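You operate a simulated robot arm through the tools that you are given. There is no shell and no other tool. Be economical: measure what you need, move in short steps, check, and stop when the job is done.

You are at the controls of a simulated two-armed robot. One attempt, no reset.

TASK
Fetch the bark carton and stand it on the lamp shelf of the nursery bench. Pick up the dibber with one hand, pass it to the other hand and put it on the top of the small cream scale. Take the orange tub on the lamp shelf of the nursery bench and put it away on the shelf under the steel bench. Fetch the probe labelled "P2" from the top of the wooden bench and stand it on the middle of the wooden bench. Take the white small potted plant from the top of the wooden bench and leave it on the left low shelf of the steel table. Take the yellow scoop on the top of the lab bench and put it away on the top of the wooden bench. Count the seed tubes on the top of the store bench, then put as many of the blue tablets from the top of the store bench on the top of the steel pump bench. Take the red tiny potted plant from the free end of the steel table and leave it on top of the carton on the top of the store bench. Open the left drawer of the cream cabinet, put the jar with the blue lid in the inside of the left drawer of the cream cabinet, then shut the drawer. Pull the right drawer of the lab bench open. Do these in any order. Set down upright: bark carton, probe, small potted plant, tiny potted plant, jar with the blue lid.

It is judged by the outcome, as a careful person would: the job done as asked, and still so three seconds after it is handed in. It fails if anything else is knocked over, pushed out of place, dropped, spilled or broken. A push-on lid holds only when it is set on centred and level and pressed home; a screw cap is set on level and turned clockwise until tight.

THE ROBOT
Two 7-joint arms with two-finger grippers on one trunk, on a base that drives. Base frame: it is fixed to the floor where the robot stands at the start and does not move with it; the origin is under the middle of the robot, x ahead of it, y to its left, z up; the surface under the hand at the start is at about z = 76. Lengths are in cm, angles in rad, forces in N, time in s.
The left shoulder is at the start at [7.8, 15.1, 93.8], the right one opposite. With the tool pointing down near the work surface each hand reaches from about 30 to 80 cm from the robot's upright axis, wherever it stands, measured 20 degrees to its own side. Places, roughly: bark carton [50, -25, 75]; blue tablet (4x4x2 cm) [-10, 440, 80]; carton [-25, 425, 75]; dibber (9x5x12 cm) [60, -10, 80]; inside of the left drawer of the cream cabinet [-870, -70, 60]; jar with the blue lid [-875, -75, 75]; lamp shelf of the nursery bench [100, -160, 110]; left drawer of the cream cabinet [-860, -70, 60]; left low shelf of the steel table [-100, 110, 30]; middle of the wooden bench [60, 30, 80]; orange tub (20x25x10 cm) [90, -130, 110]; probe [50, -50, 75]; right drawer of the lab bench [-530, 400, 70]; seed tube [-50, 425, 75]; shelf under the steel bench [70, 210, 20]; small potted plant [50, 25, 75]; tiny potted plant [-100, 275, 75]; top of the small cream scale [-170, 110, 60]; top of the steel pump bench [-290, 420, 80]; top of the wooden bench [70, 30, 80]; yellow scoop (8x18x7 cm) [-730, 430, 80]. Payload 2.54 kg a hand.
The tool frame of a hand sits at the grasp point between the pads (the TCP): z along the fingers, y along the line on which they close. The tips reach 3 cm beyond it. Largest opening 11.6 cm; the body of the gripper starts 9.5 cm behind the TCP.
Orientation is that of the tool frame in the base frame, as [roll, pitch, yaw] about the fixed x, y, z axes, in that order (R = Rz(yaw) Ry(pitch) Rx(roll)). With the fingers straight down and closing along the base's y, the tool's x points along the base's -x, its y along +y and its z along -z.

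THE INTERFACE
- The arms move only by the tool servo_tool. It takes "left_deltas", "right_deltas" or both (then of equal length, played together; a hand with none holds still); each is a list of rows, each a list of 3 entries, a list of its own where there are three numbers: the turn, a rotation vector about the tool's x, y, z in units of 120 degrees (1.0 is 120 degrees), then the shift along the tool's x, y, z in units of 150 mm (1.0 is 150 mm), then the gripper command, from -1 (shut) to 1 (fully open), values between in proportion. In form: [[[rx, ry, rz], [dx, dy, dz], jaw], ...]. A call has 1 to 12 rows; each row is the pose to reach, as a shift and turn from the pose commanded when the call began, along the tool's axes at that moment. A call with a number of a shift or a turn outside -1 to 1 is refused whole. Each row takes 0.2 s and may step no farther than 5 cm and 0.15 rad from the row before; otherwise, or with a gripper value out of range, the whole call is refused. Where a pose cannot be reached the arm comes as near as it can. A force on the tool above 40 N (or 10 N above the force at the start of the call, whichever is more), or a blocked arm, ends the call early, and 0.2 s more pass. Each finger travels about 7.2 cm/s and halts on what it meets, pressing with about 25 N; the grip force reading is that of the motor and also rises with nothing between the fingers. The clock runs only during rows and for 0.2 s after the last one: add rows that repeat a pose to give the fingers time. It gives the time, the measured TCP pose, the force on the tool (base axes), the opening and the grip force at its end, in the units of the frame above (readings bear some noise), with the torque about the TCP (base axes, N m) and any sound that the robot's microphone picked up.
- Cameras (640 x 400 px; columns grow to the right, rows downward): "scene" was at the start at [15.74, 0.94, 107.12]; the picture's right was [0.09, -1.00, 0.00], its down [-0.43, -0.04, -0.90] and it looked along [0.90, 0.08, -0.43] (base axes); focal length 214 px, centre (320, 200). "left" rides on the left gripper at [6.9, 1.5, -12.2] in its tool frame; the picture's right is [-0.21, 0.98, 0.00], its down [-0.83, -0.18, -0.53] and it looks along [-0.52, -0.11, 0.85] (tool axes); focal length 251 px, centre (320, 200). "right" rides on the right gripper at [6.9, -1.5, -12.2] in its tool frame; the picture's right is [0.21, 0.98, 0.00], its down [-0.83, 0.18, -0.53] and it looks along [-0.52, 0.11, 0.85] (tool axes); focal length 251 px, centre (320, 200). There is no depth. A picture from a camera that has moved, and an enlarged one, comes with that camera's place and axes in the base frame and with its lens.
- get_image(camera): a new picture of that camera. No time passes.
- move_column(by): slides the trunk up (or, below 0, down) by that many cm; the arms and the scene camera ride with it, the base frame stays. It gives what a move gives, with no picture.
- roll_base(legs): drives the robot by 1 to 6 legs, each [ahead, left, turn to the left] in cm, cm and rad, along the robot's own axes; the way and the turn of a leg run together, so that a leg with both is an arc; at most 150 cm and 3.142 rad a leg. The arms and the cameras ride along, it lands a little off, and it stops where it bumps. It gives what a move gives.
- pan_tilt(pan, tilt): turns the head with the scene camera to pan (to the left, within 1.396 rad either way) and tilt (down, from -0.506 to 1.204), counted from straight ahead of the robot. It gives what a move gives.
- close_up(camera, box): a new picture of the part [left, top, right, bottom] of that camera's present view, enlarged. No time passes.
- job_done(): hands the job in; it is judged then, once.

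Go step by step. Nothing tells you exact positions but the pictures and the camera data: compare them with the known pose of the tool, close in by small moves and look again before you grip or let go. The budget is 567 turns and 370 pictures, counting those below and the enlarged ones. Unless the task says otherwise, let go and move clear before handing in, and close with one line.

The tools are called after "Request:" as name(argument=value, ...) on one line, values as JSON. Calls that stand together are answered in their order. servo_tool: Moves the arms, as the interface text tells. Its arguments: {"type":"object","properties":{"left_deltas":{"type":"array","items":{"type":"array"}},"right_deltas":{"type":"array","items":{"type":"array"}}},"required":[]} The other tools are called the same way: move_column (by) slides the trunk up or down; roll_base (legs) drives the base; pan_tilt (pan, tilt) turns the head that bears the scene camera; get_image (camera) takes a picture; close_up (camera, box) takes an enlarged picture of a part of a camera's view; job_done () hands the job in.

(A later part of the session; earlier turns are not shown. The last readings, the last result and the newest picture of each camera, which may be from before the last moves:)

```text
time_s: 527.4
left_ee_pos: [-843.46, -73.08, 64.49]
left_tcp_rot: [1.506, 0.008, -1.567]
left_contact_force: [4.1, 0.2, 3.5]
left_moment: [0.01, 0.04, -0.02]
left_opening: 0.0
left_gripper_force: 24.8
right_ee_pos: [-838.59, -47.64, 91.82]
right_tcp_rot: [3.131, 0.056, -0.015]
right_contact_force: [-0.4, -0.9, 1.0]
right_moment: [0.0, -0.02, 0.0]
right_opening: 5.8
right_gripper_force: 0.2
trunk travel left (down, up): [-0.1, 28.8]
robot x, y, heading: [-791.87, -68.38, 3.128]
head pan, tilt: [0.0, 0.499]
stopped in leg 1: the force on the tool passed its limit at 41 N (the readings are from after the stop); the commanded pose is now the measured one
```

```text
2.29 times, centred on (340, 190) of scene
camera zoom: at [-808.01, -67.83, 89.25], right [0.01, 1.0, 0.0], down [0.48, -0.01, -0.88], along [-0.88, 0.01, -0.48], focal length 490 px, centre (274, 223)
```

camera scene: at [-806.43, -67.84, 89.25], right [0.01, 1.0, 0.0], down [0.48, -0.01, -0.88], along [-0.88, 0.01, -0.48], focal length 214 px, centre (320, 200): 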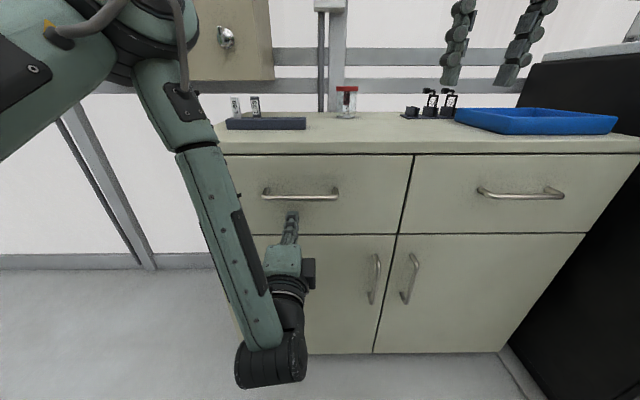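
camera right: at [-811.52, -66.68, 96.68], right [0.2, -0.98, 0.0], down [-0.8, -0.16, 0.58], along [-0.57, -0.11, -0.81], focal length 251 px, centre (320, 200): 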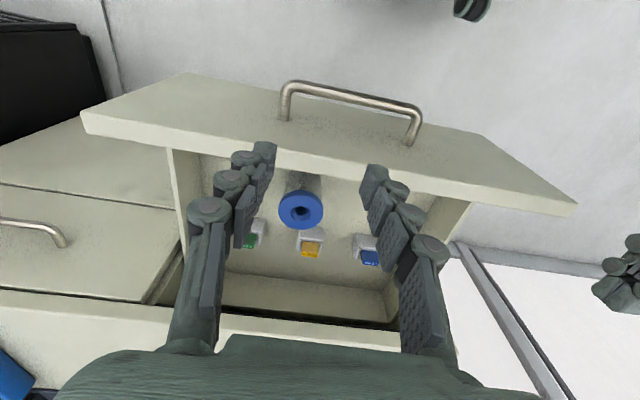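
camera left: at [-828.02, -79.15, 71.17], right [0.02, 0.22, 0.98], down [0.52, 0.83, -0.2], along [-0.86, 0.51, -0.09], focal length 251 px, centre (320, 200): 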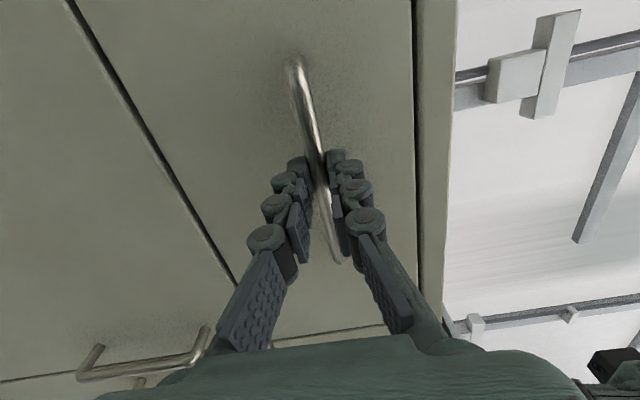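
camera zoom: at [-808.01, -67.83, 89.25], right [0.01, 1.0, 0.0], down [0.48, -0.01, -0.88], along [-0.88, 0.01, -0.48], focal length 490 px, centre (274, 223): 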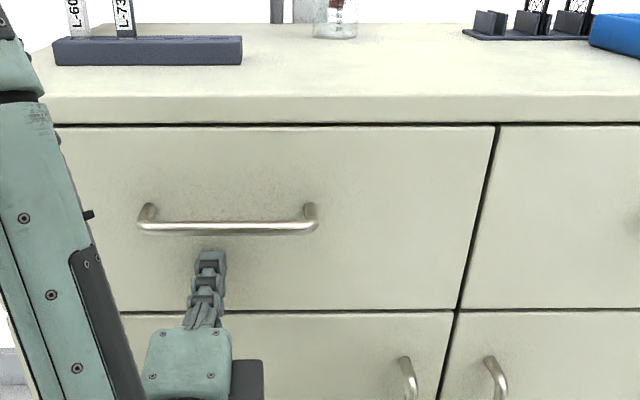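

Drawer is shut. I back off, raise the trunk, turn round and drive back north to the lab bench for the yellow scoop.

Request:
roll_base(legs=[[-38, 0, 0]])

Request:
move_column(by=24)

Request:
roll_base(legs=[[0, 0, -1.555]])

Request:
pan_tilt(pan=-0.3, tilt=0.35)

Request:
get_image(camera="scene")

```text
time_s: 529.7
left_ee_pos: [-805.59, -73.68, 64.46]
left_tcp_rot: [1.506, 0.006, -1.565]
left_contact_force: [-0.1, 0.2, -1.6]
left_moment: [-0.01, 0.01, 0.02]
left_opening: 0.0
left_gripper_force: 25.3
right_ee_pos: [-801.07, -48.19, 91.77]
right_tcp_rot: [3.131, 0.054, -0.013]
right_contact_force: [0.2, 0.4, -1.2]
right_moment: [-0.01, 0.01, 0.0]
right_opening: 5.81
right_gripper_force: 0.0
trunk travel left (down, up): [-0.1, 28.8]
robot x, y, heading: [-754.1, -68.51, 3.133]
head pan, tilt: [0.0, 0.499]
```

```text
time_s: 532.2
left_ee_pos: [-805.57, -73.72, 88.51]
left_tcp_rot: [1.51, 0.008, -1.564]
left_contact_force: [0.4, 0.0, 0.9]
left_moment: [0.01, 0.05, 0.02]
left_opening: 0.01
left_gripper_force: 25.6
right_ee_pos: [-801.08, -48.12, 115.82]
right_tcp_rot: [3.132, 0.055, -0.012]
right_contact_force: [-0.2, -0.2, -0.6]
right_moment: [-0.02, 0.01, 0.03]
right_opening: 5.79
right_gripper_force: 0.0
trunk travel left (down, up): [-24.1, 4.8]
robot x, y, heading: [-754.52, -68.7, 3.135]
head pan, tilt: [0.0, 0.499]
```

```text
time_s: 536.5
left_ee_pos: [-760.48, -17.13, 88.53]
left_tcp_rot: [1.506, 0.007, -3.116]
left_contact_force: [0.0, 0.0, -0.4]
left_moment: [0.0, -0.01, -0.01]
left_opening: 0.02
left_gripper_force: 24.3
right_ee_pos: [-734.78, -21.19, 115.77]
right_tcp_rot: [3.13, 0.054, -1.561]
right_contact_force: [-0.6, -0.2, 0.0]
right_moment: [0.01, 0.0, -0.01]
right_opening: 5.83
right_gripper_force: 0.1
trunk travel left (down, up): [-24.1, 4.8]
robot x, y, heading: [-754.23, -68.25, 1.583]
head pan, tilt: [0.0, 0.499]
```

```text
time_s: 537.3
left_ee_pos: [-760.54, -17.25, 88.48]
left_tcp_rot: [1.508, 0.006, -3.114]
left_contact_force: [-1.0, -0.7, -0.1]
left_moment: [0.0, -0.04, -0.01]
left_opening: 0.0
left_gripper_force: 25.4
right_ee_pos: [-734.99, -21.29, 115.74]
right_tcp_rot: [3.131, 0.055, -1.561]
right_contact_force: [0.2, -0.7, -0.5]
right_moment: [0.01, 0.01, 0.02]
right_opening: 5.8
right_gripper_force: 0.1
trunk travel left (down, up): [-24.1, 4.8]
robot x, y, heading: [-753.92, -68.4, 1.579]
head pan, tilt: [-0.3, 0.351]
```

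```text
160 pictures are left
camera scene: at [-751.94, -52.62, 114.61], right [0.96, -0.28, 0.0], down [-0.1, -0.33, -0.94], along [0.27, 0.9, -0.34], focal length 214 px, centre (320, 200)
```

scene: 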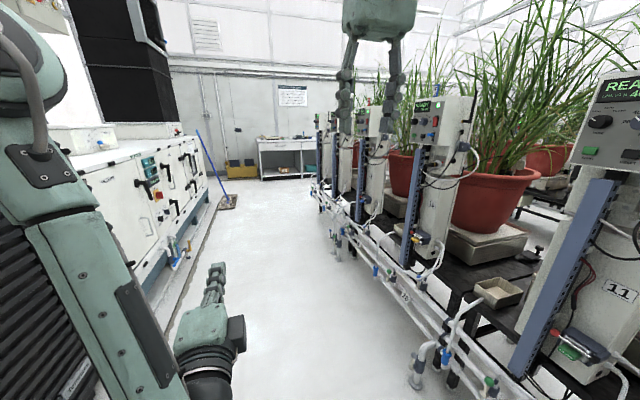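

Request:
roll_base(legs=[[120, 0, 0], [100, 0, 0]])

Request:
get_image(camera="scene")

```text
time_s: 548.3
left_ee_pos: [-762.6, 205.7, 88.51]
left_tcp_rot: [1.509, 0.006, -3.105]
left_contact_force: [-0.6, -0.5, -0.2]
left_moment: [-0.01, 0.0, 0.02]
left_opening: 0.01
left_gripper_force: 25.3
right_ee_pos: [-736.98, 201.89, 115.81]
right_tcp_rot: [3.131, 0.056, -1.552]
right_contact_force: [-0.5, 0.2, 0.0]
right_moment: [0.01, 0.02, 0.01]
right_opening: 5.8
right_gripper_force: 0.1
trunk travel left (down, up): [-24.1, 4.8]
robot x, y, heading: [-755.7, 154.75, 1.599]
head pan, tilt: [-0.3, 0.351]
```

```text
159 pictures are left
camera scene: at [-753.61, 170.41, 114.61], right [0.96, -0.27, 0.0], down [-0.09, -0.33, -0.94], along [0.26, 0.9, -0.34], focal length 214 px, centre (320, 200)
```

scene: 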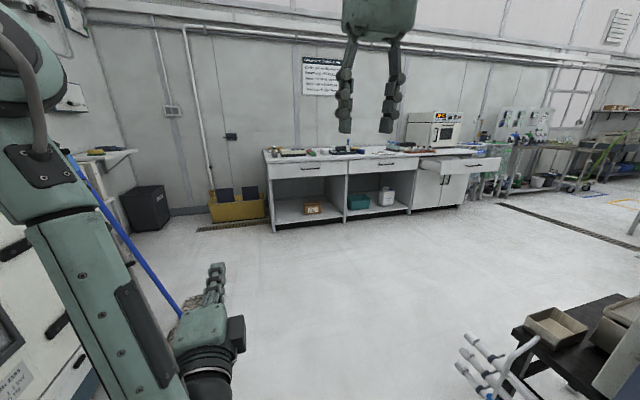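

Request:
roll_base(legs=[[0, -18, 0], [45, -12, 0]])

Request:
pan_tilt(pan=0.1, tilt=0.4)

Request:
get_image(camera="scene")

Request:
close_up(camera="scene", box=[230, 120, 400, 220])

```text
time_s: 553.1
left_ee_pos: [-733.57, 251.36, 88.5]
left_tcp_rot: [1.51, 0.008, -3.101]
left_contact_force: [0.2, -0.2, -0.6]
left_moment: [0.05, 0.02, 0.0]
left_opening: 0.0
left_gripper_force: 25.4
right_ee_pos: [-707.99, 247.59, 115.78]
right_tcp_rot: [3.131, 0.056, -1.551]
right_contact_force: [-0.2, 1.0, 0.0]
right_moment: [-0.02, -0.01, 0.01]
right_opening: 5.79
right_gripper_force: 0.0
trunk travel left (down, up): [-24.1, 4.8]
robot x, y, heading: [-726.79, 199.93, 1.596]
head pan, tilt: [-0.3, 0.351]
```

```text
time_s: 554.0
left_ee_pos: [-733.56, 251.36, 88.56]
left_tcp_rot: [1.507, 0.008, -3.1]
left_contact_force: [0.0, -0.2, 0.5]
left_moment: [0.0, 0.02, -0.02]
left_opening: 0.0
left_gripper_force: 25.4
right_ee_pos: [-708.08, 247.59, 115.74]
right_tcp_rot: [3.131, 0.055, -1.55]
right_contact_force: [0.0, -0.1, 0.9]
right_moment: [-0.02, -0.01, 0.0]
right_opening: 5.79
right_gripper_force: 0.1
trunk travel left (down, up): [-24.1, 4.8]
robot x, y, heading: [-726.51, 200.29, 1.596]
head pan, tilt: [0.099, 0.4]
```

```text
158 pictures are left
camera scene: at [-728.29, 216.28, 114.16], right [0.99, 0.12, 0.0], down [0.05, -0.39, -0.92], along [-0.11, 0.91, -0.39], focal length 214 px, centre (320, 200)
```

scene: 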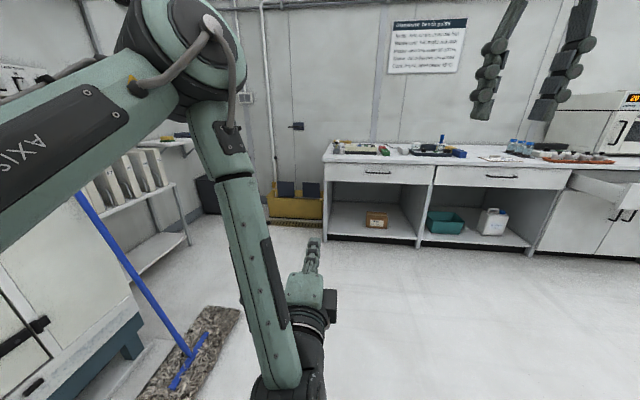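

```text
3.76 times, centred on (315, 170) of scene
camera zoom: at [-728.29, 216.28, 114.16], right [0.99, 0.12, 0.0], down [0.05, -0.39, -0.92], along [-0.11, 0.91, -0.39], focal length 807 px, centre (339, 313)
```

zoom: 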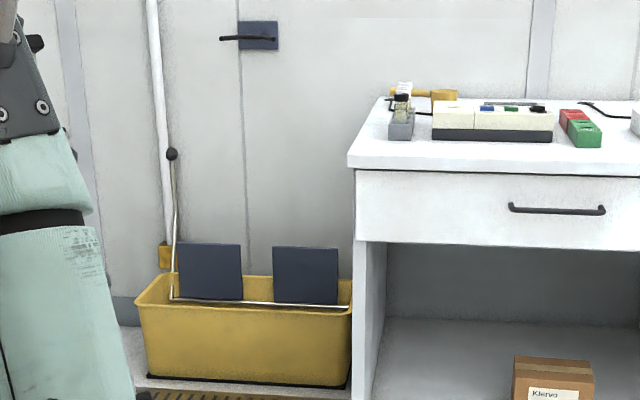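

Request:
roll_base(legs=[[75, 0, -0.02]])

Request:
pan_tilt(pan=0.0, tilt=0.4)

Request:
get_image(camera="scene")

Request:
close_up(camera="scene", box=[280, 110, 480, 230])

```text
time_s: 558.1
left_ee_pos: [-732.8, 327.13, 88.39]
left_tcp_rot: [1.508, 0.007, -3.133]
left_contact_force: [-0.3, -0.4, 0.9]
left_moment: [0.05, -0.01, -0.01]
left_opening: 0.01
left_gripper_force: 25.3
right_ee_pos: [-707.3, 322.67, 115.69]
right_tcp_rot: [3.131, 0.056, -1.581]
right_contact_force: [0.9, 0.4, -0.1]
right_moment: [-0.01, -0.03, 0.04]
right_opening: 5.79
right_gripper_force: 0.1
trunk travel left (down, up): [-24.1, 4.8]
robot x, y, heading: [-727.63, 275.81, 1.564]
head pan, tilt: [0.099, 0.4]
```

```text
time_s: 558.7
left_ee_pos: [-732.78, 327.18, 88.56]
left_tcp_rot: [1.507, 0.006, -3.133]
left_contact_force: [-0.1, -0.4, 0.4]
left_moment: [0.02, -0.01, 0.04]
left_opening: 0.0
left_gripper_force: 25.5
right_ee_pos: [-707.27, 322.54, 115.84]
right_tcp_rot: [3.132, 0.056, -1.581]
right_contact_force: [-0.2, 0.5, 0.7]
right_moment: [0.03, -0.02, 0.02]
right_opening: 5.8
right_gripper_force: 0.1
trunk travel left (down, up): [-24.1, 4.8]
robot x, y, heading: [-727.45, 275.68, 1.565]
head pan, tilt: [0.0, 0.4]
```

```text
156 pictures are left
camera scene: at [-727.6, 291.95, 114.16], right [1.0, -0.01, 0.0], down [0.0, -0.39, -0.92], along [0.01, 0.92, -0.39], focal length 214 px, centre (320, 200)
```

scene: 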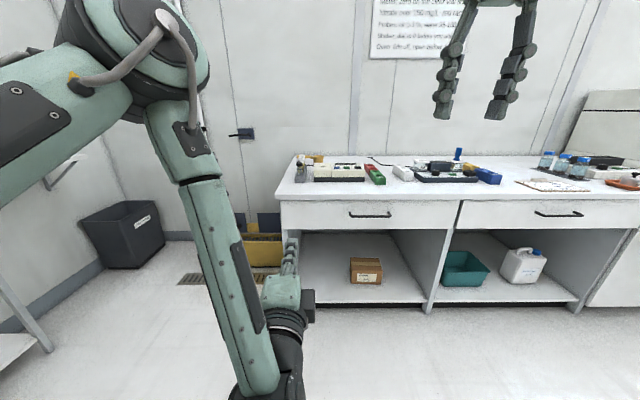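

```text
3.20 times, centred on (380, 170) of scene
camera zoom: at [-727.6, 291.95, 114.16], right [1.0, -0.01, 0.0], down [0.0, -0.39, -0.92], along [0.01, 0.92, -0.39], focal length 686 px, centre (128, 296)
```

zoom: 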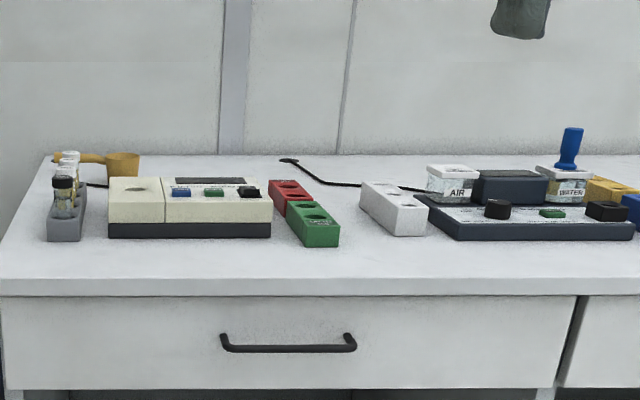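

The scoop's cup stands at about (-727, 437), behind the meter, with its handle pointing left; it's deep on the bench. I approach the bench closely with the left hand rolled as it is.

Request:
move_column(by=4.5)

Request:
roll_base(legs=[[55, -5, 0]])

Request:
get_image(camera="scene")

Request:
close_up(camera="scene", box=[250, 120, 430, 230])

```text
time_s: 559.6
left_ee_pos: [-732.69, 327.07, 92.94]
left_tcp_rot: [1.508, 0.007, -3.133]
left_contact_force: [0.4, 1.3, -0.3]
left_moment: [0.04, 0.02, 0.01]
left_opening: 0.0
left_gripper_force: 24.7
right_ee_pos: [-707.41, 322.62, 120.2]
right_tcp_rot: [3.132, 0.056, -1.581]
right_contact_force: [0.3, -0.5, 0.1]
right_moment: [-0.02, -0.02, 0.02]
right_opening: 5.8
right_gripper_force: 0.1
trunk travel left (down, up): [-28.6, 0.3]
robot x, y, heading: [-727.61, 275.56, 1.568]
head pan, tilt: [0.0, 0.4]
```

```text
time_s: 562.8
left_ee_pos: [-726.65, 381.44, 93.02]
left_tcp_rot: [1.506, 0.008, 3.139]
left_contact_force: [-0.1, 0.6, -0.3]
left_moment: [-0.01, -0.05, -0.01]
left_opening: 0.0
left_gripper_force: 24.6
right_ee_pos: [-701.21, 376.76, 120.32]
right_tcp_rot: [3.131, 0.056, -1.594]
right_contact_force: [0.0, 0.3, -0.5]
right_moment: [0.0, 0.03, 0.03]
right_opening: 5.8
right_gripper_force: 0.1
trunk travel left (down, up): [-28.6, 0.3]
robot x, y, heading: [-722.11, 330.07, 1.551]
head pan, tilt: [0.0, 0.4]
```

```text
154 pictures are left
camera scene: at [-721.85, 346.27, 118.65], right [1.0, -0.02, 0.0], down [-0.01, -0.39, -0.92], along [0.02, 0.92, -0.39], focal length 214 px, centre (320, 200)
```

scene: 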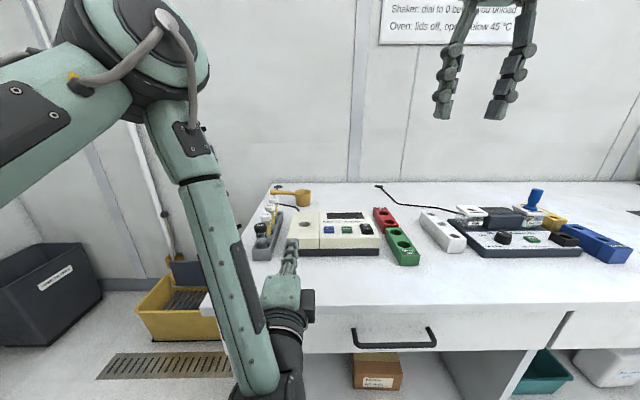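

```text
3.56 times, centred on (340, 175) of scene
camera zoom: at [-721.85, 346.27, 118.65], right [1.0, -0.02, 0.0], down [-0.01, -0.39, -0.92], along [0.02, 0.92, -0.39], focal length 763 px, centre (249, 289)
```

zoom: 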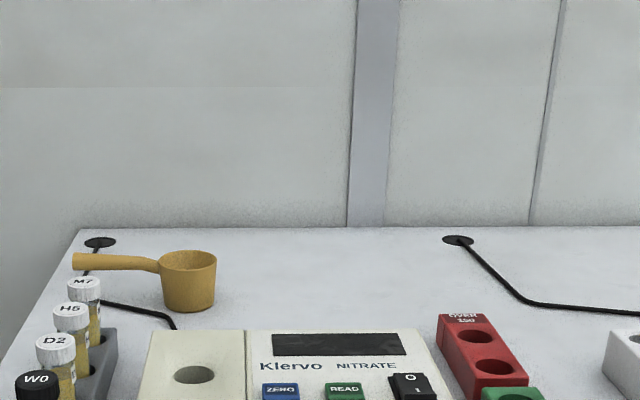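

Scoop cup: centre about (-727.5, 434.5), rim z≈86, ⌀7. I'll unroll the left hand to close sideways, sloping 40° down over the meter.

Request:
servo_tool(left_deltas=[[[0, 0, -0.07], [0, 0, 0], 0], [[0, 0, -0.14], [0, 0, 0], 0.5], [[0, 0, -0.21], [0, 0, 0], 0.7], [[0, 0, -0.28], [0, 0, 0], 0.7], [[0, 0, -0.35], [0, 0, 0], 0.7], [[0, 0, -0.42], [0, 0, 0], 0.7], [[0, 0, -0.49], [0, 0, 0], 0.7], [[0, 0, -0.56], [0, 0, 0], 0.7], [[0, 0, -0.63], [0, 0, 0], 0.7], [[0, 0, -0.7], [0, 0, 0], 0.7], [[0, 0, -0.75], [0, 0, 0], 0.7]])

Request:
servo_tool(left_deltas=[[[0, 0.07, 0], [-0.15, 0, 0], 0.7], [[0, 0.14, 0], [-0.3, 0, 0], 0.7], [[0, 0.21, 0], [-0.45, 0, 0], 0.7], [[0, 0.28, 0], [-0.6, 0, 0], 0.7], [[0, 0.34, 0], [-0.75, 0, 0], 0.7], [[0, 0.363, 0], [-0.8, 0, 0], 0.7], [[0, 0.363, 0], [-0.8, 0, 0], 0.7]])

Request:
get_image(camera="scene")

```text
time_s: 565.1
left_ee_pos: [-726.59, 381.5, 92.97]
left_tcp_rot: [-0.135, 1.505, 1.432]
left_contact_force: [-0.2, 0.1, 0.0]
left_moment: [0.04, 0.0, 0.02]
left_opening: 9.85
left_gripper_force: 0.2
right_ee_pos: [-701.34, 376.78, 120.26]
right_tcp_rot: [3.132, 0.056, -1.592]
right_contact_force: [-1.1, 0.1, -0.2]
right_moment: [0.02, -0.02, -0.02]
right_opening: 5.81
right_gripper_force: 0.1
trunk travel left (down, up): [-28.6, 0.3]
robot x, y, heading: [-722.05, 330.08, 1.558]
head pan, tilt: [0.0, 0.4]
```

```text
time_s: 566.8
left_ee_pos: [-726.64, 380.76, 105.12]
left_tcp_rot: [-3.131, 0.873, -1.564]
left_contact_force: [-0.9, -1.2, -0.1]
left_moment: [-0.01, -0.01, 0.02]
left_opening: 9.85
left_gripper_force: 0.1
right_ee_pos: [-701.21, 376.69, 120.46]
right_tcp_rot: [3.13, 0.055, -1.589]
right_contact_force: [0.4, 0.7, 1.0]
right_moment: [-0.03, -0.04, 0.02]
right_opening: 5.8
right_gripper_force: 0.1
trunk travel left (down, up): [-28.6, 0.3]
robot x, y, heading: [-721.38, 329.88, 1.56]
head pan, tilt: [0.0, 0.4]
```

```text
152 pictures are left
camera scene: at [-721.86, 346.23, 118.66], right [1.0, -0.02, 0.0], down [-0.01, -0.39, -0.92], along [0.02, 0.92, -0.39], focal length 214 px, centre (320, 200)
```

scene: 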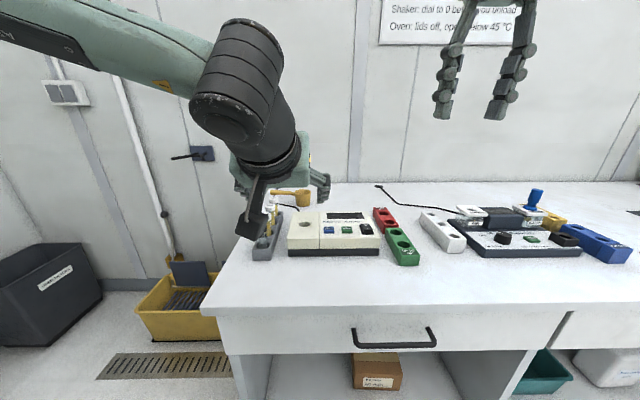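

Request:
roll_base(legs=[[14, 0, 0]])

Request:
servo_tool(left_deltas=[[[0, 0, 0], [-0.17, 0, 0.27], 0.7], [[0, 0, 0], [-0.33, 0, 0.53], 0.7], [[0, 0, 0], [-0.5, 0, 0.8], 0.7], [[0, 0, 0], [-0.5, 0, 0.8], 0.7]])

Request:
get_image(camera="scene")

Request:
get_image(camera="left")

```text
time_s: 568.1
left_ee_pos: [-726.46, 394.56, 104.99]
left_tcp_rot: [-3.131, 0.872, -1.563]
left_contact_force: [0.0, 0.1, -1.0]
left_moment: [-0.02, -0.02, -0.01]
left_opening: 9.87
left_gripper_force: 0.1
right_ee_pos: [-701.21, 390.64, 120.2]
right_tcp_rot: [3.131, 0.054, -1.591]
right_contact_force: [-0.8, 0.4, -0.6]
right_moment: [-0.05, 0.03, 0.0]
right_opening: 5.79
right_gripper_force: 0.1
trunk travel left (down, up): [-28.6, 0.3]
robot x, y, heading: [-721.6, 343.95, 1.558]
head pan, tilt: [0.0, 0.4]
```

```text
time_s: 569.1
left_ee_pos: [-726.55, 408.58, 103.11]
left_tcp_rot: [-3.133, 0.874, -1.565]
left_contact_force: [0.5, 0.7, -0.2]
left_moment: [0.02, 0.01, 0.03]
left_opening: 9.86
left_gripper_force: 0.0
right_ee_pos: [-701.14, 390.52, 120.23]
right_tcp_rot: [3.131, 0.054, -1.588]
right_contact_force: [0.3, 0.7, -0.5]
right_moment: [0.04, 0.0, 0.07]
right_opening: 5.78
right_gripper_force: 0.0
trunk travel left (down, up): [-28.6, 0.3]
robot x, y, heading: [-721.61, 343.99, 1.56]
head pan, tilt: [0.0, 0.4]
```

```text
151 pictures are left
camera scene: at [-721.68, 360.02, 118.67], right [1.0, -0.01, 0.0], down [-0.01, -0.39, -0.92], along [0.01, 0.92, -0.39], focal length 214 px, centre (320, 200)
```

scene: 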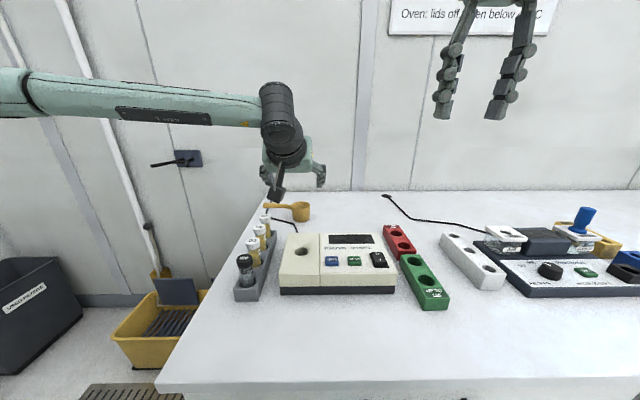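

```text
150 pictures are left
camera left: at [-728.14, 394.73, 105.64], right [-0.98, 0.14, 0.16], down [0.18, 0.12, 0.98], along [0.12, 0.98, -0.14], focal length 251 px, centre (320, 200)
```

left: 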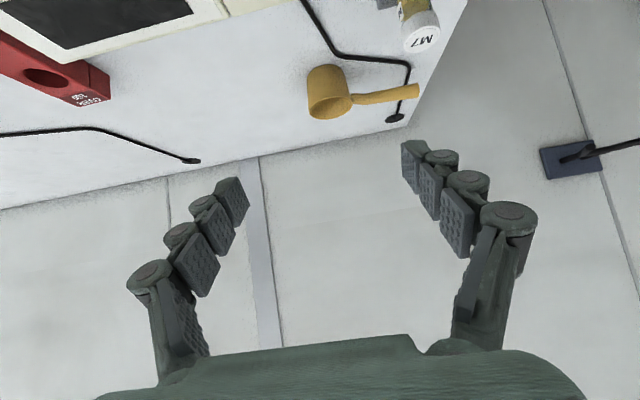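

Request:
servo_tool(left_deltas=[[[0, 0, 0], [-0.06, 0.01, 0.28], 0.7], [[0, 0, 0], [-0.12, 0.02, 0.56], 0.7], [[0, 0, 0], [-0.18, 0.03, 0.85], 0.7], [[0, 0, 0], [-0.18, 0.03, 0.85], 0.7]])

Request:
get_image(camera="left")

Request:
get_image(camera="scene")

```text
time_s: 570.1
left_ee_pos: [-726.89, 420.3, 97.02]
left_tcp_rot: [-3.135, 0.874, -1.565]
left_contact_force: [-0.5, -0.1, 0.2]
left_moment: [-0.01, -0.03, -0.03]
left_opening: 9.87
left_gripper_force: 0.0
right_ee_pos: [-701.07, 390.43, 120.34]
right_tcp_rot: [3.131, 0.056, -1.59]
right_contact_force: [0.1, 0.0, 0.6]
right_moment: [0.0, 0.03, 0.0]
right_opening: 5.79
right_gripper_force: 0.2
trunk travel left (down, up): [-28.6, 0.3]
robot x, y, heading: [-721.77, 343.8, 1.555]
head pan, tilt: [0.0, 0.4]
```

```text
149 pictures are left
camera left: at [-728.47, 406.45, 99.62], right [-0.98, 0.14, 0.16], down [0.18, 0.12, 0.98], along [0.12, 0.98, -0.14], focal length 251 px, centre (320, 200)
```

left: 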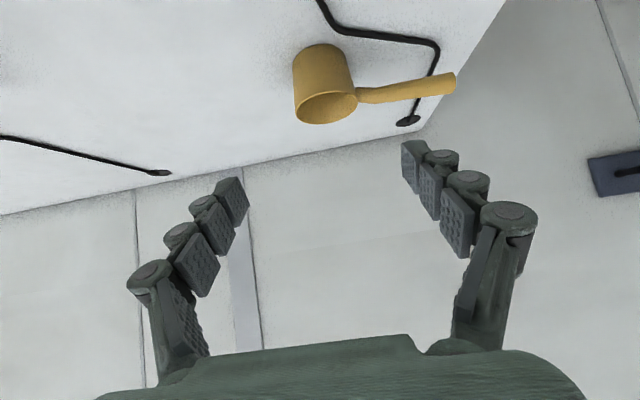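

```text
148 pictures are left
camera scene: at [-721.68, 360.03, 118.67], right [1.0, -0.01, 0.0], down [-0.01, -0.39, -0.92], along [0.01, 0.92, -0.39], focal length 214 px, centre (320, 200)
```

scene: 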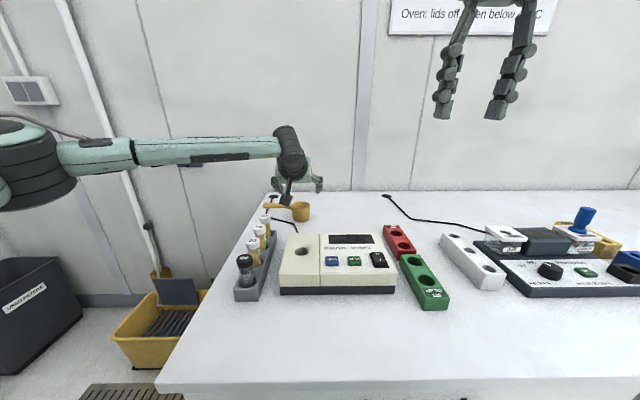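

Request:
servo_tool(left_deltas=[[[0, 0, 0], [0.04, 0.02, 0.25], 0.7], [[0, 0, 0], [0.08, 0.04, 0.5], 0.7], [[0, 0, 0], [0.113, 0.055, 0.75], 0.7], [[0, 0, 0], [0.113, 0.055, 0.75], 0.7]])

Request:
get_image(camera="left")

Request:
close_up(camera="scene", box=[220, 110, 400, 310])

```text
time_s: 571.1
left_ee_pos: [-727.74, 427.68, 88.57]
left_tcp_rot: [-3.133, 0.876, -1.564]
left_contact_force: [-0.7, 0.8, 0.3]
left_moment: [0.0, -0.01, 0.0]
left_opening: 9.87
left_gripper_force: 0.1
right_ee_pos: [-701.07, 390.4, 120.37]
right_tcp_rot: [3.132, 0.057, -1.59]
right_contact_force: [-0.1, 0.1, -0.3]
right_moment: [0.04, -0.05, -0.01]
right_opening: 5.81
right_gripper_force: 0.0
trunk travel left (down, up): [-28.6, 0.3]
robot x, y, heading: [-721.7, 344.1, 1.557]
head pan, tilt: [0.0, 0.4]
```

```text
147 pictures are left
camera left: at [-729.28, 413.79, 91.13], right [-0.98, 0.14, 0.16], down [0.18, 0.12, 0.98], along [0.12, 0.98, -0.14], focal length 251 px, centre (320, 200)
```

left: 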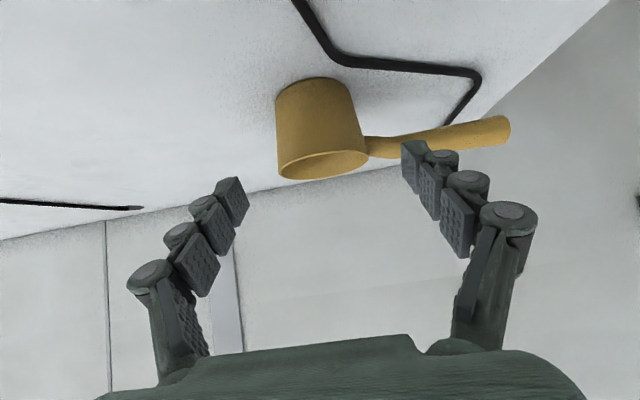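

```text
2.00 times, centred on (310, 210) of scene
camera zoom: at [-721.69, 360.04, 118.67], right [1.0, -0.01, 0.0], down [-0.01, -0.39, -0.92], along [0.01, 0.92, -0.39], focal length 429 px, centre (340, 180)
```

zoom: 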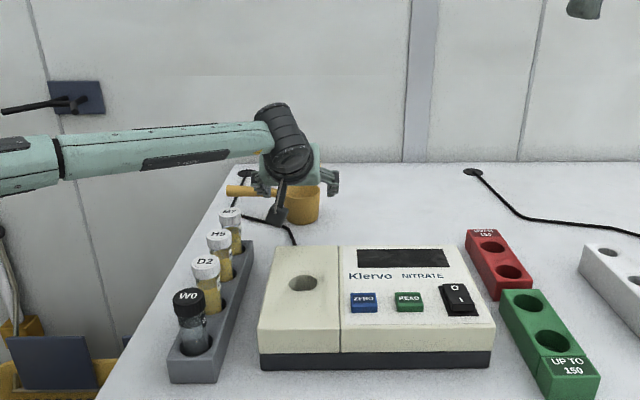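

Request:
servo_tool(left_deltas=[[[0, 0, 0], [0.1, 0.01, 0.05], 0.7], [[0, 0, 0], [0.188, 0.01, 0.097], 0.7], [[0, 0, 0], [0.185, 0.01, 0.225], 0.7], [[0, 0, 0], [0.17, 0.01, 0.32], 0.7], [[0, 0, 0], [0.166, 0.01, 0.383], 0.7], [[0, 0, 0], [0.166, 0.01, 0.383], 0.7]])

Request:
get_image(camera="left")

```text
time_s: 572.0
left_ee_pos: [-727.56, 429.14, 85.22]
left_tcp_rot: [-3.116, 0.886, -1.553]
left_contact_force: [1.7, -1.0, 16.7]
left_moment: [-2.58, 0.21, 0.3]
left_opening: 9.85
left_gripper_force: 0.0
right_ee_pos: [-701.22, 390.53, 120.38]
right_tcp_rot: [3.128, 0.055, -1.589]
right_contact_force: [-0.1, 0.6, -0.5]
right_moment: [-0.03, -0.03, 0.01]
right_opening: 5.82
right_gripper_force: 0.0
trunk travel left (down, up): [-28.6, 0.3]
robot x, y, heading: [-721.67, 343.68, 1.555]
head pan, tilt: [0.0, 0.4]
stopped in row 4 (left hand): the force on the tool passed its limit at 47 N (the readings are from after the stop); the commanded pose is now the measured one
```

```text
145 pictures are left
camera left: at [-729.16, 415.17, 87.53], right [-0.98, 0.14, 0.15], down [0.17, 0.11, 0.98], along [0.12, 0.98, -0.13], focal length 251 px, centre (320, 200)
```

left: 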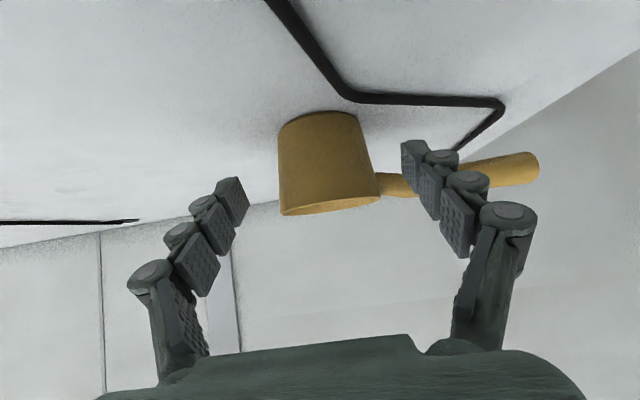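

The hand's camera arm lightly touched the meter; the fingers already straddle the cup. I ease up slightly and close.

Request:
servo_tool(left_deltas=[[[0, 0, 0], [-0.02, 0, -0.01], 0.7], [[0, 0, 0], [-0.02, 0, -0.01], 0.4], [[0, 0, 0], [-0.02, 0, -0.01], 0.1], [[0, 0, 0], [-0.02, 0, -0.01], -1], [[0, 0, 0], [-0.02, 0, -0.01], -1], [[0, 0, 0], [-0.02, 0, -0.01], -1]])

Request:
get_image(camera="left")

Request:
close_up(camera="scene", box=[220, 110, 400, 310])

```text
time_s: 573.4
left_ee_pos: [-727.62, 428.98, 85.09]
left_tcp_rot: [-3.123, 0.885, -1.559]
left_contact_force: [4.0, 3.9, 11.3]
left_moment: [-1.12, 0.19, 0.43]
left_opening: 5.44
left_gripper_force: 25.1
right_ee_pos: [-701.09, 390.39, 120.33]
right_tcp_rot: [3.13, 0.058, -1.588]
right_contact_force: [-0.5, 0.9, -0.3]
right_moment: [0.0, 0.0, -0.02]
right_opening: 5.79
right_gripper_force: 0.0
trunk travel left (down, up): [-28.6, 0.3]
robot x, y, heading: [-721.77, 344.14, 1.556]
head pan, tilt: [0.0, 0.4]
```

```text
144 pictures are left
camera left: at [-729.16, 415.18, 87.53], right [-0.98, 0.14, 0.16], down [0.17, 0.11, 0.98], along [0.12, 0.98, -0.13], focal length 251 px, centre (320, 200)
```

left: 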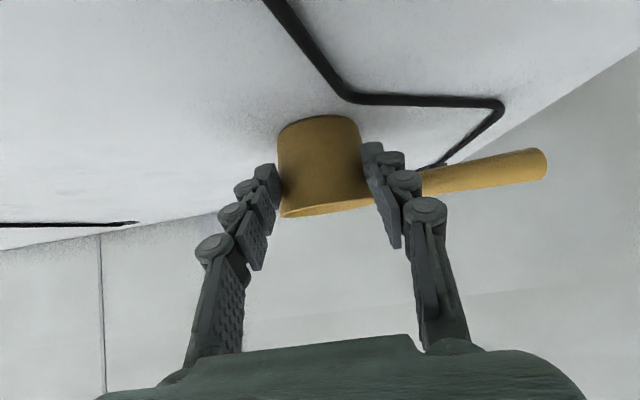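

```text
2.00 times, centred on (310, 210) of scene
camera zoom: at [-721.64, 359.95, 118.68], right [1.0, -0.01, 0.0], down [-0.01, -0.39, -0.92], along [0.01, 0.92, -0.39], focal length 429 px, centre (340, 180)
```

zoom: 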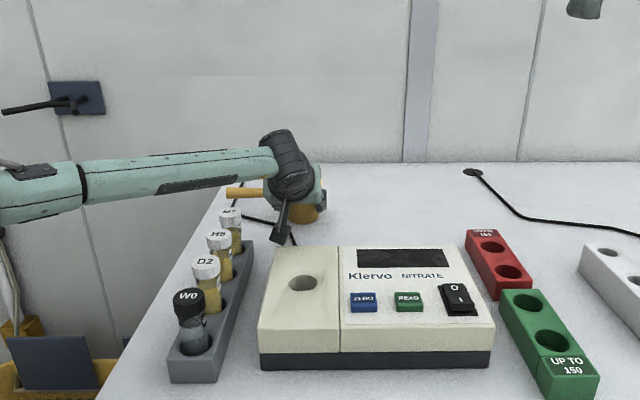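

Request:
servo_tool(left_deltas=[[[0, 0, 0], [-0.1, 0, -0.085], -1], [[0, 0, 0], [-0.25, 0, -0.21], -1], [[0, 0, 0], [-0.45, 0, -0.38], -1], [[0, 0, 0], [-0.6, 0, -0.5], -1], [[0, 0, 0], [-0.6, 0, -0.5], -1]])

Request:
get_image(camera="left")

Request:
get_image(camera="scene")

```text
time_s: 574.6
left_ee_pos: [-727.74, 429.1, 96.33]
left_tcp_rot: [-3.125, 0.882, -1.557]
left_contact_force: [-0.5, 0.5, -0.7]
left_moment: [-0.03, -0.03, -0.03]
left_opening: 5.29
left_gripper_force: 24.7
right_ee_pos: [-701.15, 390.54, 120.21]
right_tcp_rot: [3.131, 0.056, -1.588]
right_contact_force: [-0.3, -0.6, -0.5]
right_moment: [0.02, -0.04, -0.02]
right_opening: 5.79
right_gripper_force: 0.0
trunk travel left (down, up): [-28.6, 0.3]
robot x, y, heading: [-721.48, 343.89, 1.556]
head pan, tilt: [0.0, 0.4]
```

```text
142 pictures are left
camera left: at [-729.28, 415.18, 98.87], right [-0.98, 0.14, 0.15], down [0.17, 0.11, 0.98], along [0.12, 0.98, -0.13], focal length 251 px, centre (320, 200)
```

left: 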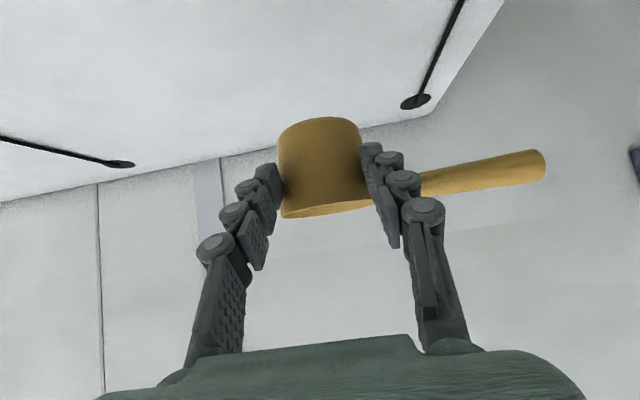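

```text
141 pictures are left
camera scene: at [-721.69, 360.07, 118.65], right [1.0, -0.01, 0.0], down [-0.01, -0.39, -0.92], along [0.01, 0.92, -0.39], focal length 214 px, centre (320, 200)
```

scene: 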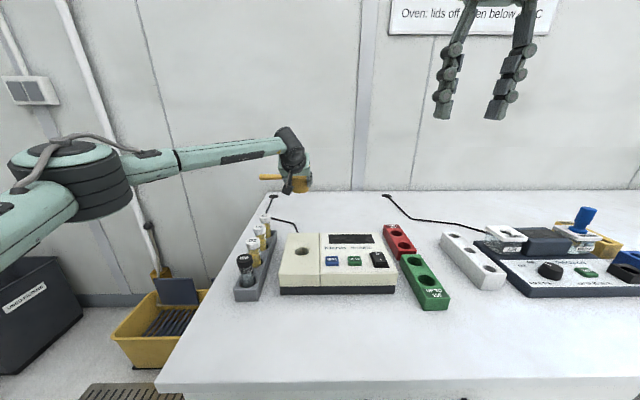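

Request:
servo_tool(left_deltas=[[[0, 0, 0], [-0.2, 0, -0.17], -1], [[0, 0, 0], [-0.35, 0, -0.3], -1], [[0, 0, 0], [-0.25, 0, -0.5], -1], [[0, 0, 0], [-0.15, 0, -0.75], -1], [[0, 0, 0], [-0.05, 0, -1.0], -1], [[0, 0, 0], [-0.05, 0, -1.0], -1]])

Request:
roll_base(legs=[[-55, 0, 0]])

Request:
get_image(camera="left")

```text
time_s: 576.0
left_ee_pos: [-727.8, 418.11, 106.85]
left_tcp_rot: [-3.123, 0.881, -1.558]
left_contact_force: [0.6, 0.9, -1.1]
left_moment: [-0.05, -0.01, 0.03]
left_opening: 5.3
left_gripper_force: 25.8
right_ee_pos: [-701.06, 390.67, 120.22]
right_tcp_rot: [3.132, 0.056, -1.589]
right_contact_force: [-0.3, -0.3, 0.2]
right_moment: [-0.02, 0.01, -0.01]
right_opening: 5.8
right_gripper_force: 0.1
trunk travel left (down, up): [-28.6, 0.3]
robot x, y, heading: [-721.38, 343.92, 1.559]
head pan, tilt: [0.0, 0.4]
```

```text
time_s: 579.2
left_ee_pos: [-729.13, 362.93, 106.8]
left_tcp_rot: [-3.124, 0.884, -1.548]
left_contact_force: [-0.2, -0.7, 0.1]
left_moment: [-0.03, -0.06, 0.02]
left_opening: 5.26
left_gripper_force: 24.1
right_ee_pos: [-702.04, 335.57, 120.35]
right_tcp_rot: [3.13, 0.056, -1.579]
right_contact_force: [0.7, -0.8, 0.8]
right_moment: [0.04, -0.01, 0.0]
right_opening: 5.8
right_gripper_force: 0.1
trunk travel left (down, up): [-28.6, 0.3]
robot x, y, heading: [-721.8, 288.87, 1.571]
head pan, tilt: [0.0, 0.4]
```

```text
140 pictures are left
camera left: at [-730.55, 349.09, 109.29], right [-0.98, 0.13, 0.15], down [0.17, 0.11, 0.98], along [0.11, 0.99, -0.13], focal length 251 px, centre (320, 200)
```

left: 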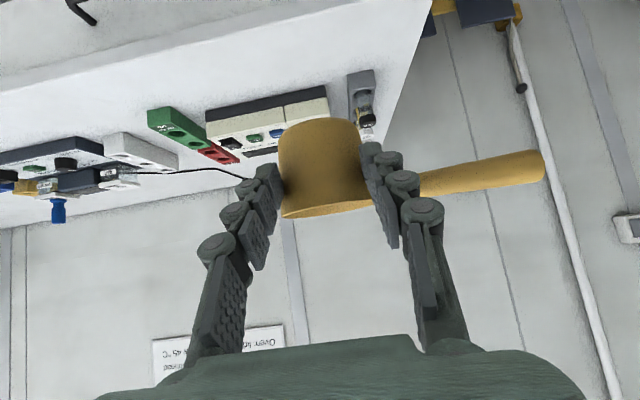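

The grip is near the fingertips and creeping a little; I'll set the scoop briefly on the bench's free front edge and regrip deeper.

Request:
roll_base(legs=[[21.5, 0, 0]])

Request:
servo_tool(left_deltas=[[[0, 0, 0], [0.25, 0, 0.21], -1], [[0, 0, 0], [0.5, 0, 0.42], -1], [[0, 0, 0], [0.75, 0, 0.63], -1], [[0, 0, 0], [0.95, 0, 0.797], -1], [[0, 0, 0], [0.95, 0, 0.797], -1]])

Request:
get_image(camera="left")

Request:
get_image(camera="scene")

```text
time_s: 580.8
left_ee_pos: [-729.15, 384.07, 106.75]
left_tcp_rot: [-3.123, 0.882, -1.547]
left_contact_force: [0.3, 1.1, -0.6]
left_moment: [-0.05, 0.0, -0.02]
left_opening: 5.21
left_gripper_force: 25.3
right_ee_pos: [-702.02, 356.9, 120.42]
right_tcp_rot: [3.131, 0.056, -1.581]
right_contact_force: [-0.3, 0.7, 0.0]
right_moment: [-0.04, -0.02, -0.01]
right_opening: 5.82
right_gripper_force: 0.1
trunk travel left (down, up): [-28.6, 0.3]
robot x, y, heading: [-722.0, 310.21, 1.569]
head pan, tilt: [0.0, 0.4]
```

```text
time_s: 582.0
left_ee_pos: [-728.79, 384.1, 88.18]
left_tcp_rot: [-3.122, 0.884, -1.546]
left_contact_force: [0.4, 0.9, -1.2]
left_moment: [-0.07, -0.03, 0.02]
left_opening: 5.19
left_gripper_force: 25.4
right_ee_pos: [-701.97, 356.73, 120.32]
right_tcp_rot: [3.131, 0.058, -1.579]
right_contact_force: [0.0, 1.1, 0.0]
right_moment: [0.01, 0.01, 0.01]
right_opening: 5.83
right_gripper_force: 0.1
trunk travel left (down, up): [-28.6, 0.3]
robot x, y, heading: [-722.6, 309.85, 1.567]
head pan, tilt: [0.0, 0.4]
```

```text
139 pictures are left
camera left: at [-730.18, 370.3, 90.55], right [-0.98, 0.13, 0.15], down [0.17, 0.11, 0.98], along [0.11, 0.99, -0.13], focal length 251 px, centre (320, 200)
```

left: 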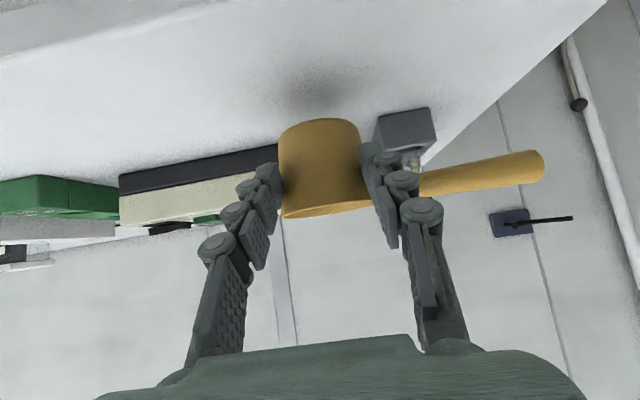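

```text
138 pictures are left
camera scene: at [-722.28, 326.07, 118.66], right [1.0, 0.0, 0.0], down [0.0, -0.39, -0.92], along [0.0, 0.92, -0.39], focal length 214 px, centre (320, 200)
```

scene: 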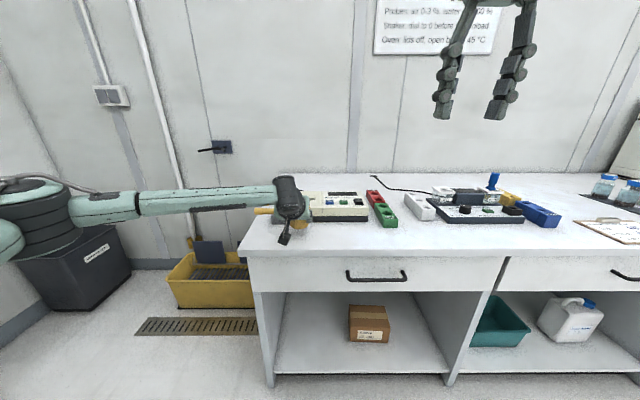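

Request:
servo_tool(left_deltas=[[[0, 0, 0], [0.08, 0, 0.067], -1], [[0, 0, 0], [0.13, 0, 0.109], -1], [[0, 0, 0], [0.16, 0, 0.134], -1], [[0, 0, 0], [0.175, 0, 0.147], -1]])

```text
time_s: 583.0
left_ee_pos: [-728.66, 384.33, 85.05]
left_tcp_rot: [-3.123, 0.883, -1.548]
left_contact_force: [-0.2, -1.7, 5.7]
left_moment: [0.06, 0.11, 0.06]
left_opening: 5.16
left_gripper_force: 25.1
right_ee_pos: [-701.92, 356.52, 120.41]
right_tcp_rot: [3.131, 0.058, -1.578]
right_contact_force: [0.6, -0.5, 0.6]
right_moment: [0.02, -0.01, 0.0]
right_opening: 5.8
right_gripper_force: 0.1
trunk travel left (down, up): [-28.6, 0.3]
robot x, y, heading: [-722.16, 310.05, 1.565]
head pan, tilt: [0.0, 0.4]
```

Request:
servo_tool(left_deltas=[[[0, 0, 0], [-0.01, 0, -0.01], 0.1], [[0, 0, 0], [-0.01, 0, -0.01], 0.4], [[0, 0, 0], [0.05, 0, 0.03], 0.45], [[0, 0, 0], [0.094, 0, 0.079], 0.45], [[0, 0, 0], [0.05, 0, 0.13], 0.45], [[0, 0, 0], [0.022, 0, 0.166], 0.45], [[0, 0, 0], [0.022, 0, 0.166], 0.1], [[0, 0, 0], [0.022, 0, 0.166], -1], [[0, 0, 0], [0.022, 0, 0.166], -1], [[0, 0, 0], [0.022, 0, 0.166], -1]])

Request:
get_image(camera="left")

```text
time_s: 585.2
left_ee_pos: [-728.81, 385.85, 82.92]
left_tcp_rot: [-3.125, 0.884, -1.549]
left_contact_force: [0.8, 0.5, 1.7]
left_moment: [0.02, -0.01, -0.01]
left_opening: 6.08
left_gripper_force: 25.1
right_ee_pos: [-702.02, 356.69, 120.27]
right_tcp_rot: [3.131, 0.056, -1.58]
right_contact_force: [-1.1, 0.5, 0.4]
right_moment: [0.0, 0.0, 0.02]
right_opening: 5.8
right_gripper_force: 0.0
trunk travel left (down, up): [-28.6, 0.3]
robot x, y, heading: [-722.18, 309.91, 1.569]
head pan, tilt: [0.0, 0.4]
```

```text
137 pictures are left
camera left: at [-730.29, 372.1, 85.39], right [-0.98, 0.13, 0.15], down [0.17, 0.11, 0.98], along [0.11, 0.99, -0.13], focal length 251 px, centre (320, 200)
```

left: 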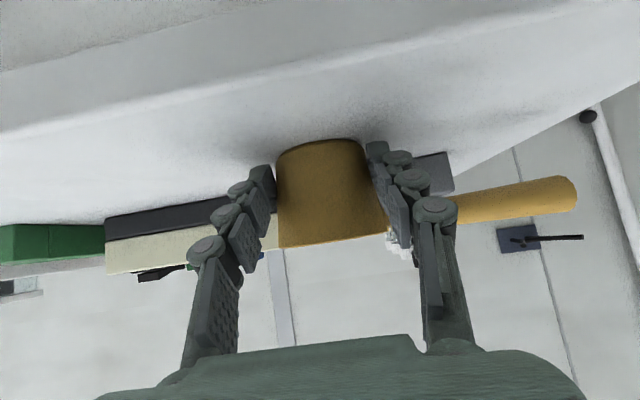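

Better grip (6.1 cm, around the cup's middle). I lift, back away and start the return trip east.

Request:
servo_tool(left_deltas=[[[0, 0, 0], [-0.2, 0, -0.17], -1], [[0, 0, 0], [-0.4, 0, -0.34], -1], [[0, 0, 0], [-0.6, 0, -0.51], -1], [[0, 0, 0], [-0.8, 0, -0.68], -1], [[0, 0, 0], [-0.8, 0, -0.68], -1]])

Request:
roll_base(legs=[[-25, 0, 0], [0, 0, -1.57]])

Request:
pan_tilt(pan=0, tilt=0.35)

Request:
get_image(camera="scene")

```text
time_s: 586.4
left_ee_pos: [-729.22, 385.76, 98.7]
left_tcp_rot: [-3.125, 0.88, -1.546]
left_contact_force: [-0.3, 0.7, -0.2]
left_moment: [-0.02, 0.01, -0.04]
left_opening: 6.07
left_gripper_force: 25.0
right_ee_pos: [-702.03, 356.77, 120.25]
right_tcp_rot: [3.131, 0.057, -1.577]
right_contact_force: [-0.9, -0.7, 0.1]
right_moment: [0.02, -0.02, -0.02]
right_opening: 5.78
right_gripper_force: 0.0
trunk travel left (down, up): [-28.6, 0.3]
robot x, y, heading: [-722.23, 309.83, 1.567]
head pan, tilt: [0.0, 0.4]
```

```text
time_s: 592.1
left_ee_pos: [-646.38, 292.88, 98.65]
left_tcp_rot: [-3.125, 0.881, -3.114]
left_contact_force: [0.9, 0.2, -0.2]
left_moment: [-0.01, -0.01, 0.02]
left_opening: 5.91
left_gripper_force: 25.1
right_ee_pos: [-675.34, 265.57, 120.3]
right_tcp_rot: [3.13, 0.056, 3.138]
right_contact_force: [-0.4, 0.4, -0.7]
right_moment: [0.02, -0.02, 0.01]
right_opening: 5.8
right_gripper_force: 0.0
trunk travel left (down, up): [-28.6, 0.3]
robot x, y, heading: [-722.46, 285.87, -0.001]
head pan, tilt: [0.0, 0.4]
```

```text
time_s: 592.7
left_ee_pos: [-646.4, 292.95, 98.57]
left_tcp_rot: [-3.125, 0.881, -3.114]
left_contact_force: [0.3, -0.3, -0.4]
left_moment: [-0.01, 0.03, -0.01]
left_opening: 5.92
left_gripper_force: 24.7
right_ee_pos: [-675.41, 265.61, 120.31]
right_tcp_rot: [3.13, 0.055, 3.139]
right_contact_force: [0.6, 0.4, -0.7]
right_moment: [-0.05, 0.0, -0.02]
right_opening: 5.8
right_gripper_force: 0.1
trunk travel left (down, up): [-28.6, 0.3]
robot x, y, heading: [-722.31, 285.51, -0.0]
head pan, tilt: [0.0, 0.351]
```

```text
136 pictures are left
camera scene: at [-706.35, 285.67, 119.11], right [0.0, -1.0, 0.0], down [-0.34, 0.0, -0.94], along [0.94, 0.0, -0.34], focal length 214 px, centre (320, 200)
```

scene: 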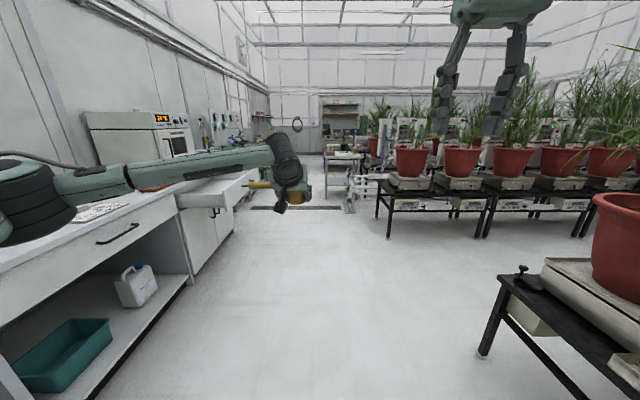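

Request:
get_image(camera="left")

```text
135 pictures are left
camera left: at [-660.3, 294.19, 101.01], right [0.12, 0.98, 0.15], down [0.12, -0.17, 0.98], along [0.99, -0.1, -0.13], focal length 251 px, centre (320, 200)
```

left: 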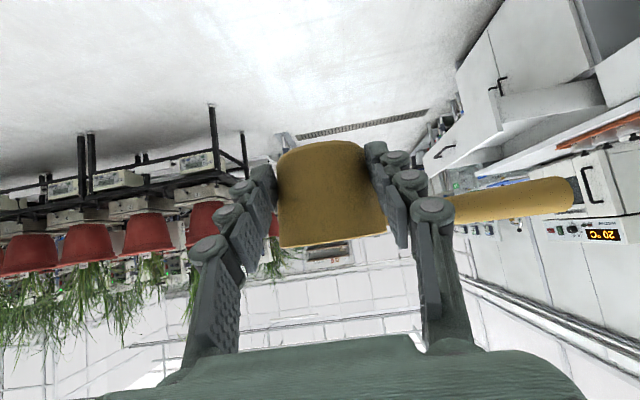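

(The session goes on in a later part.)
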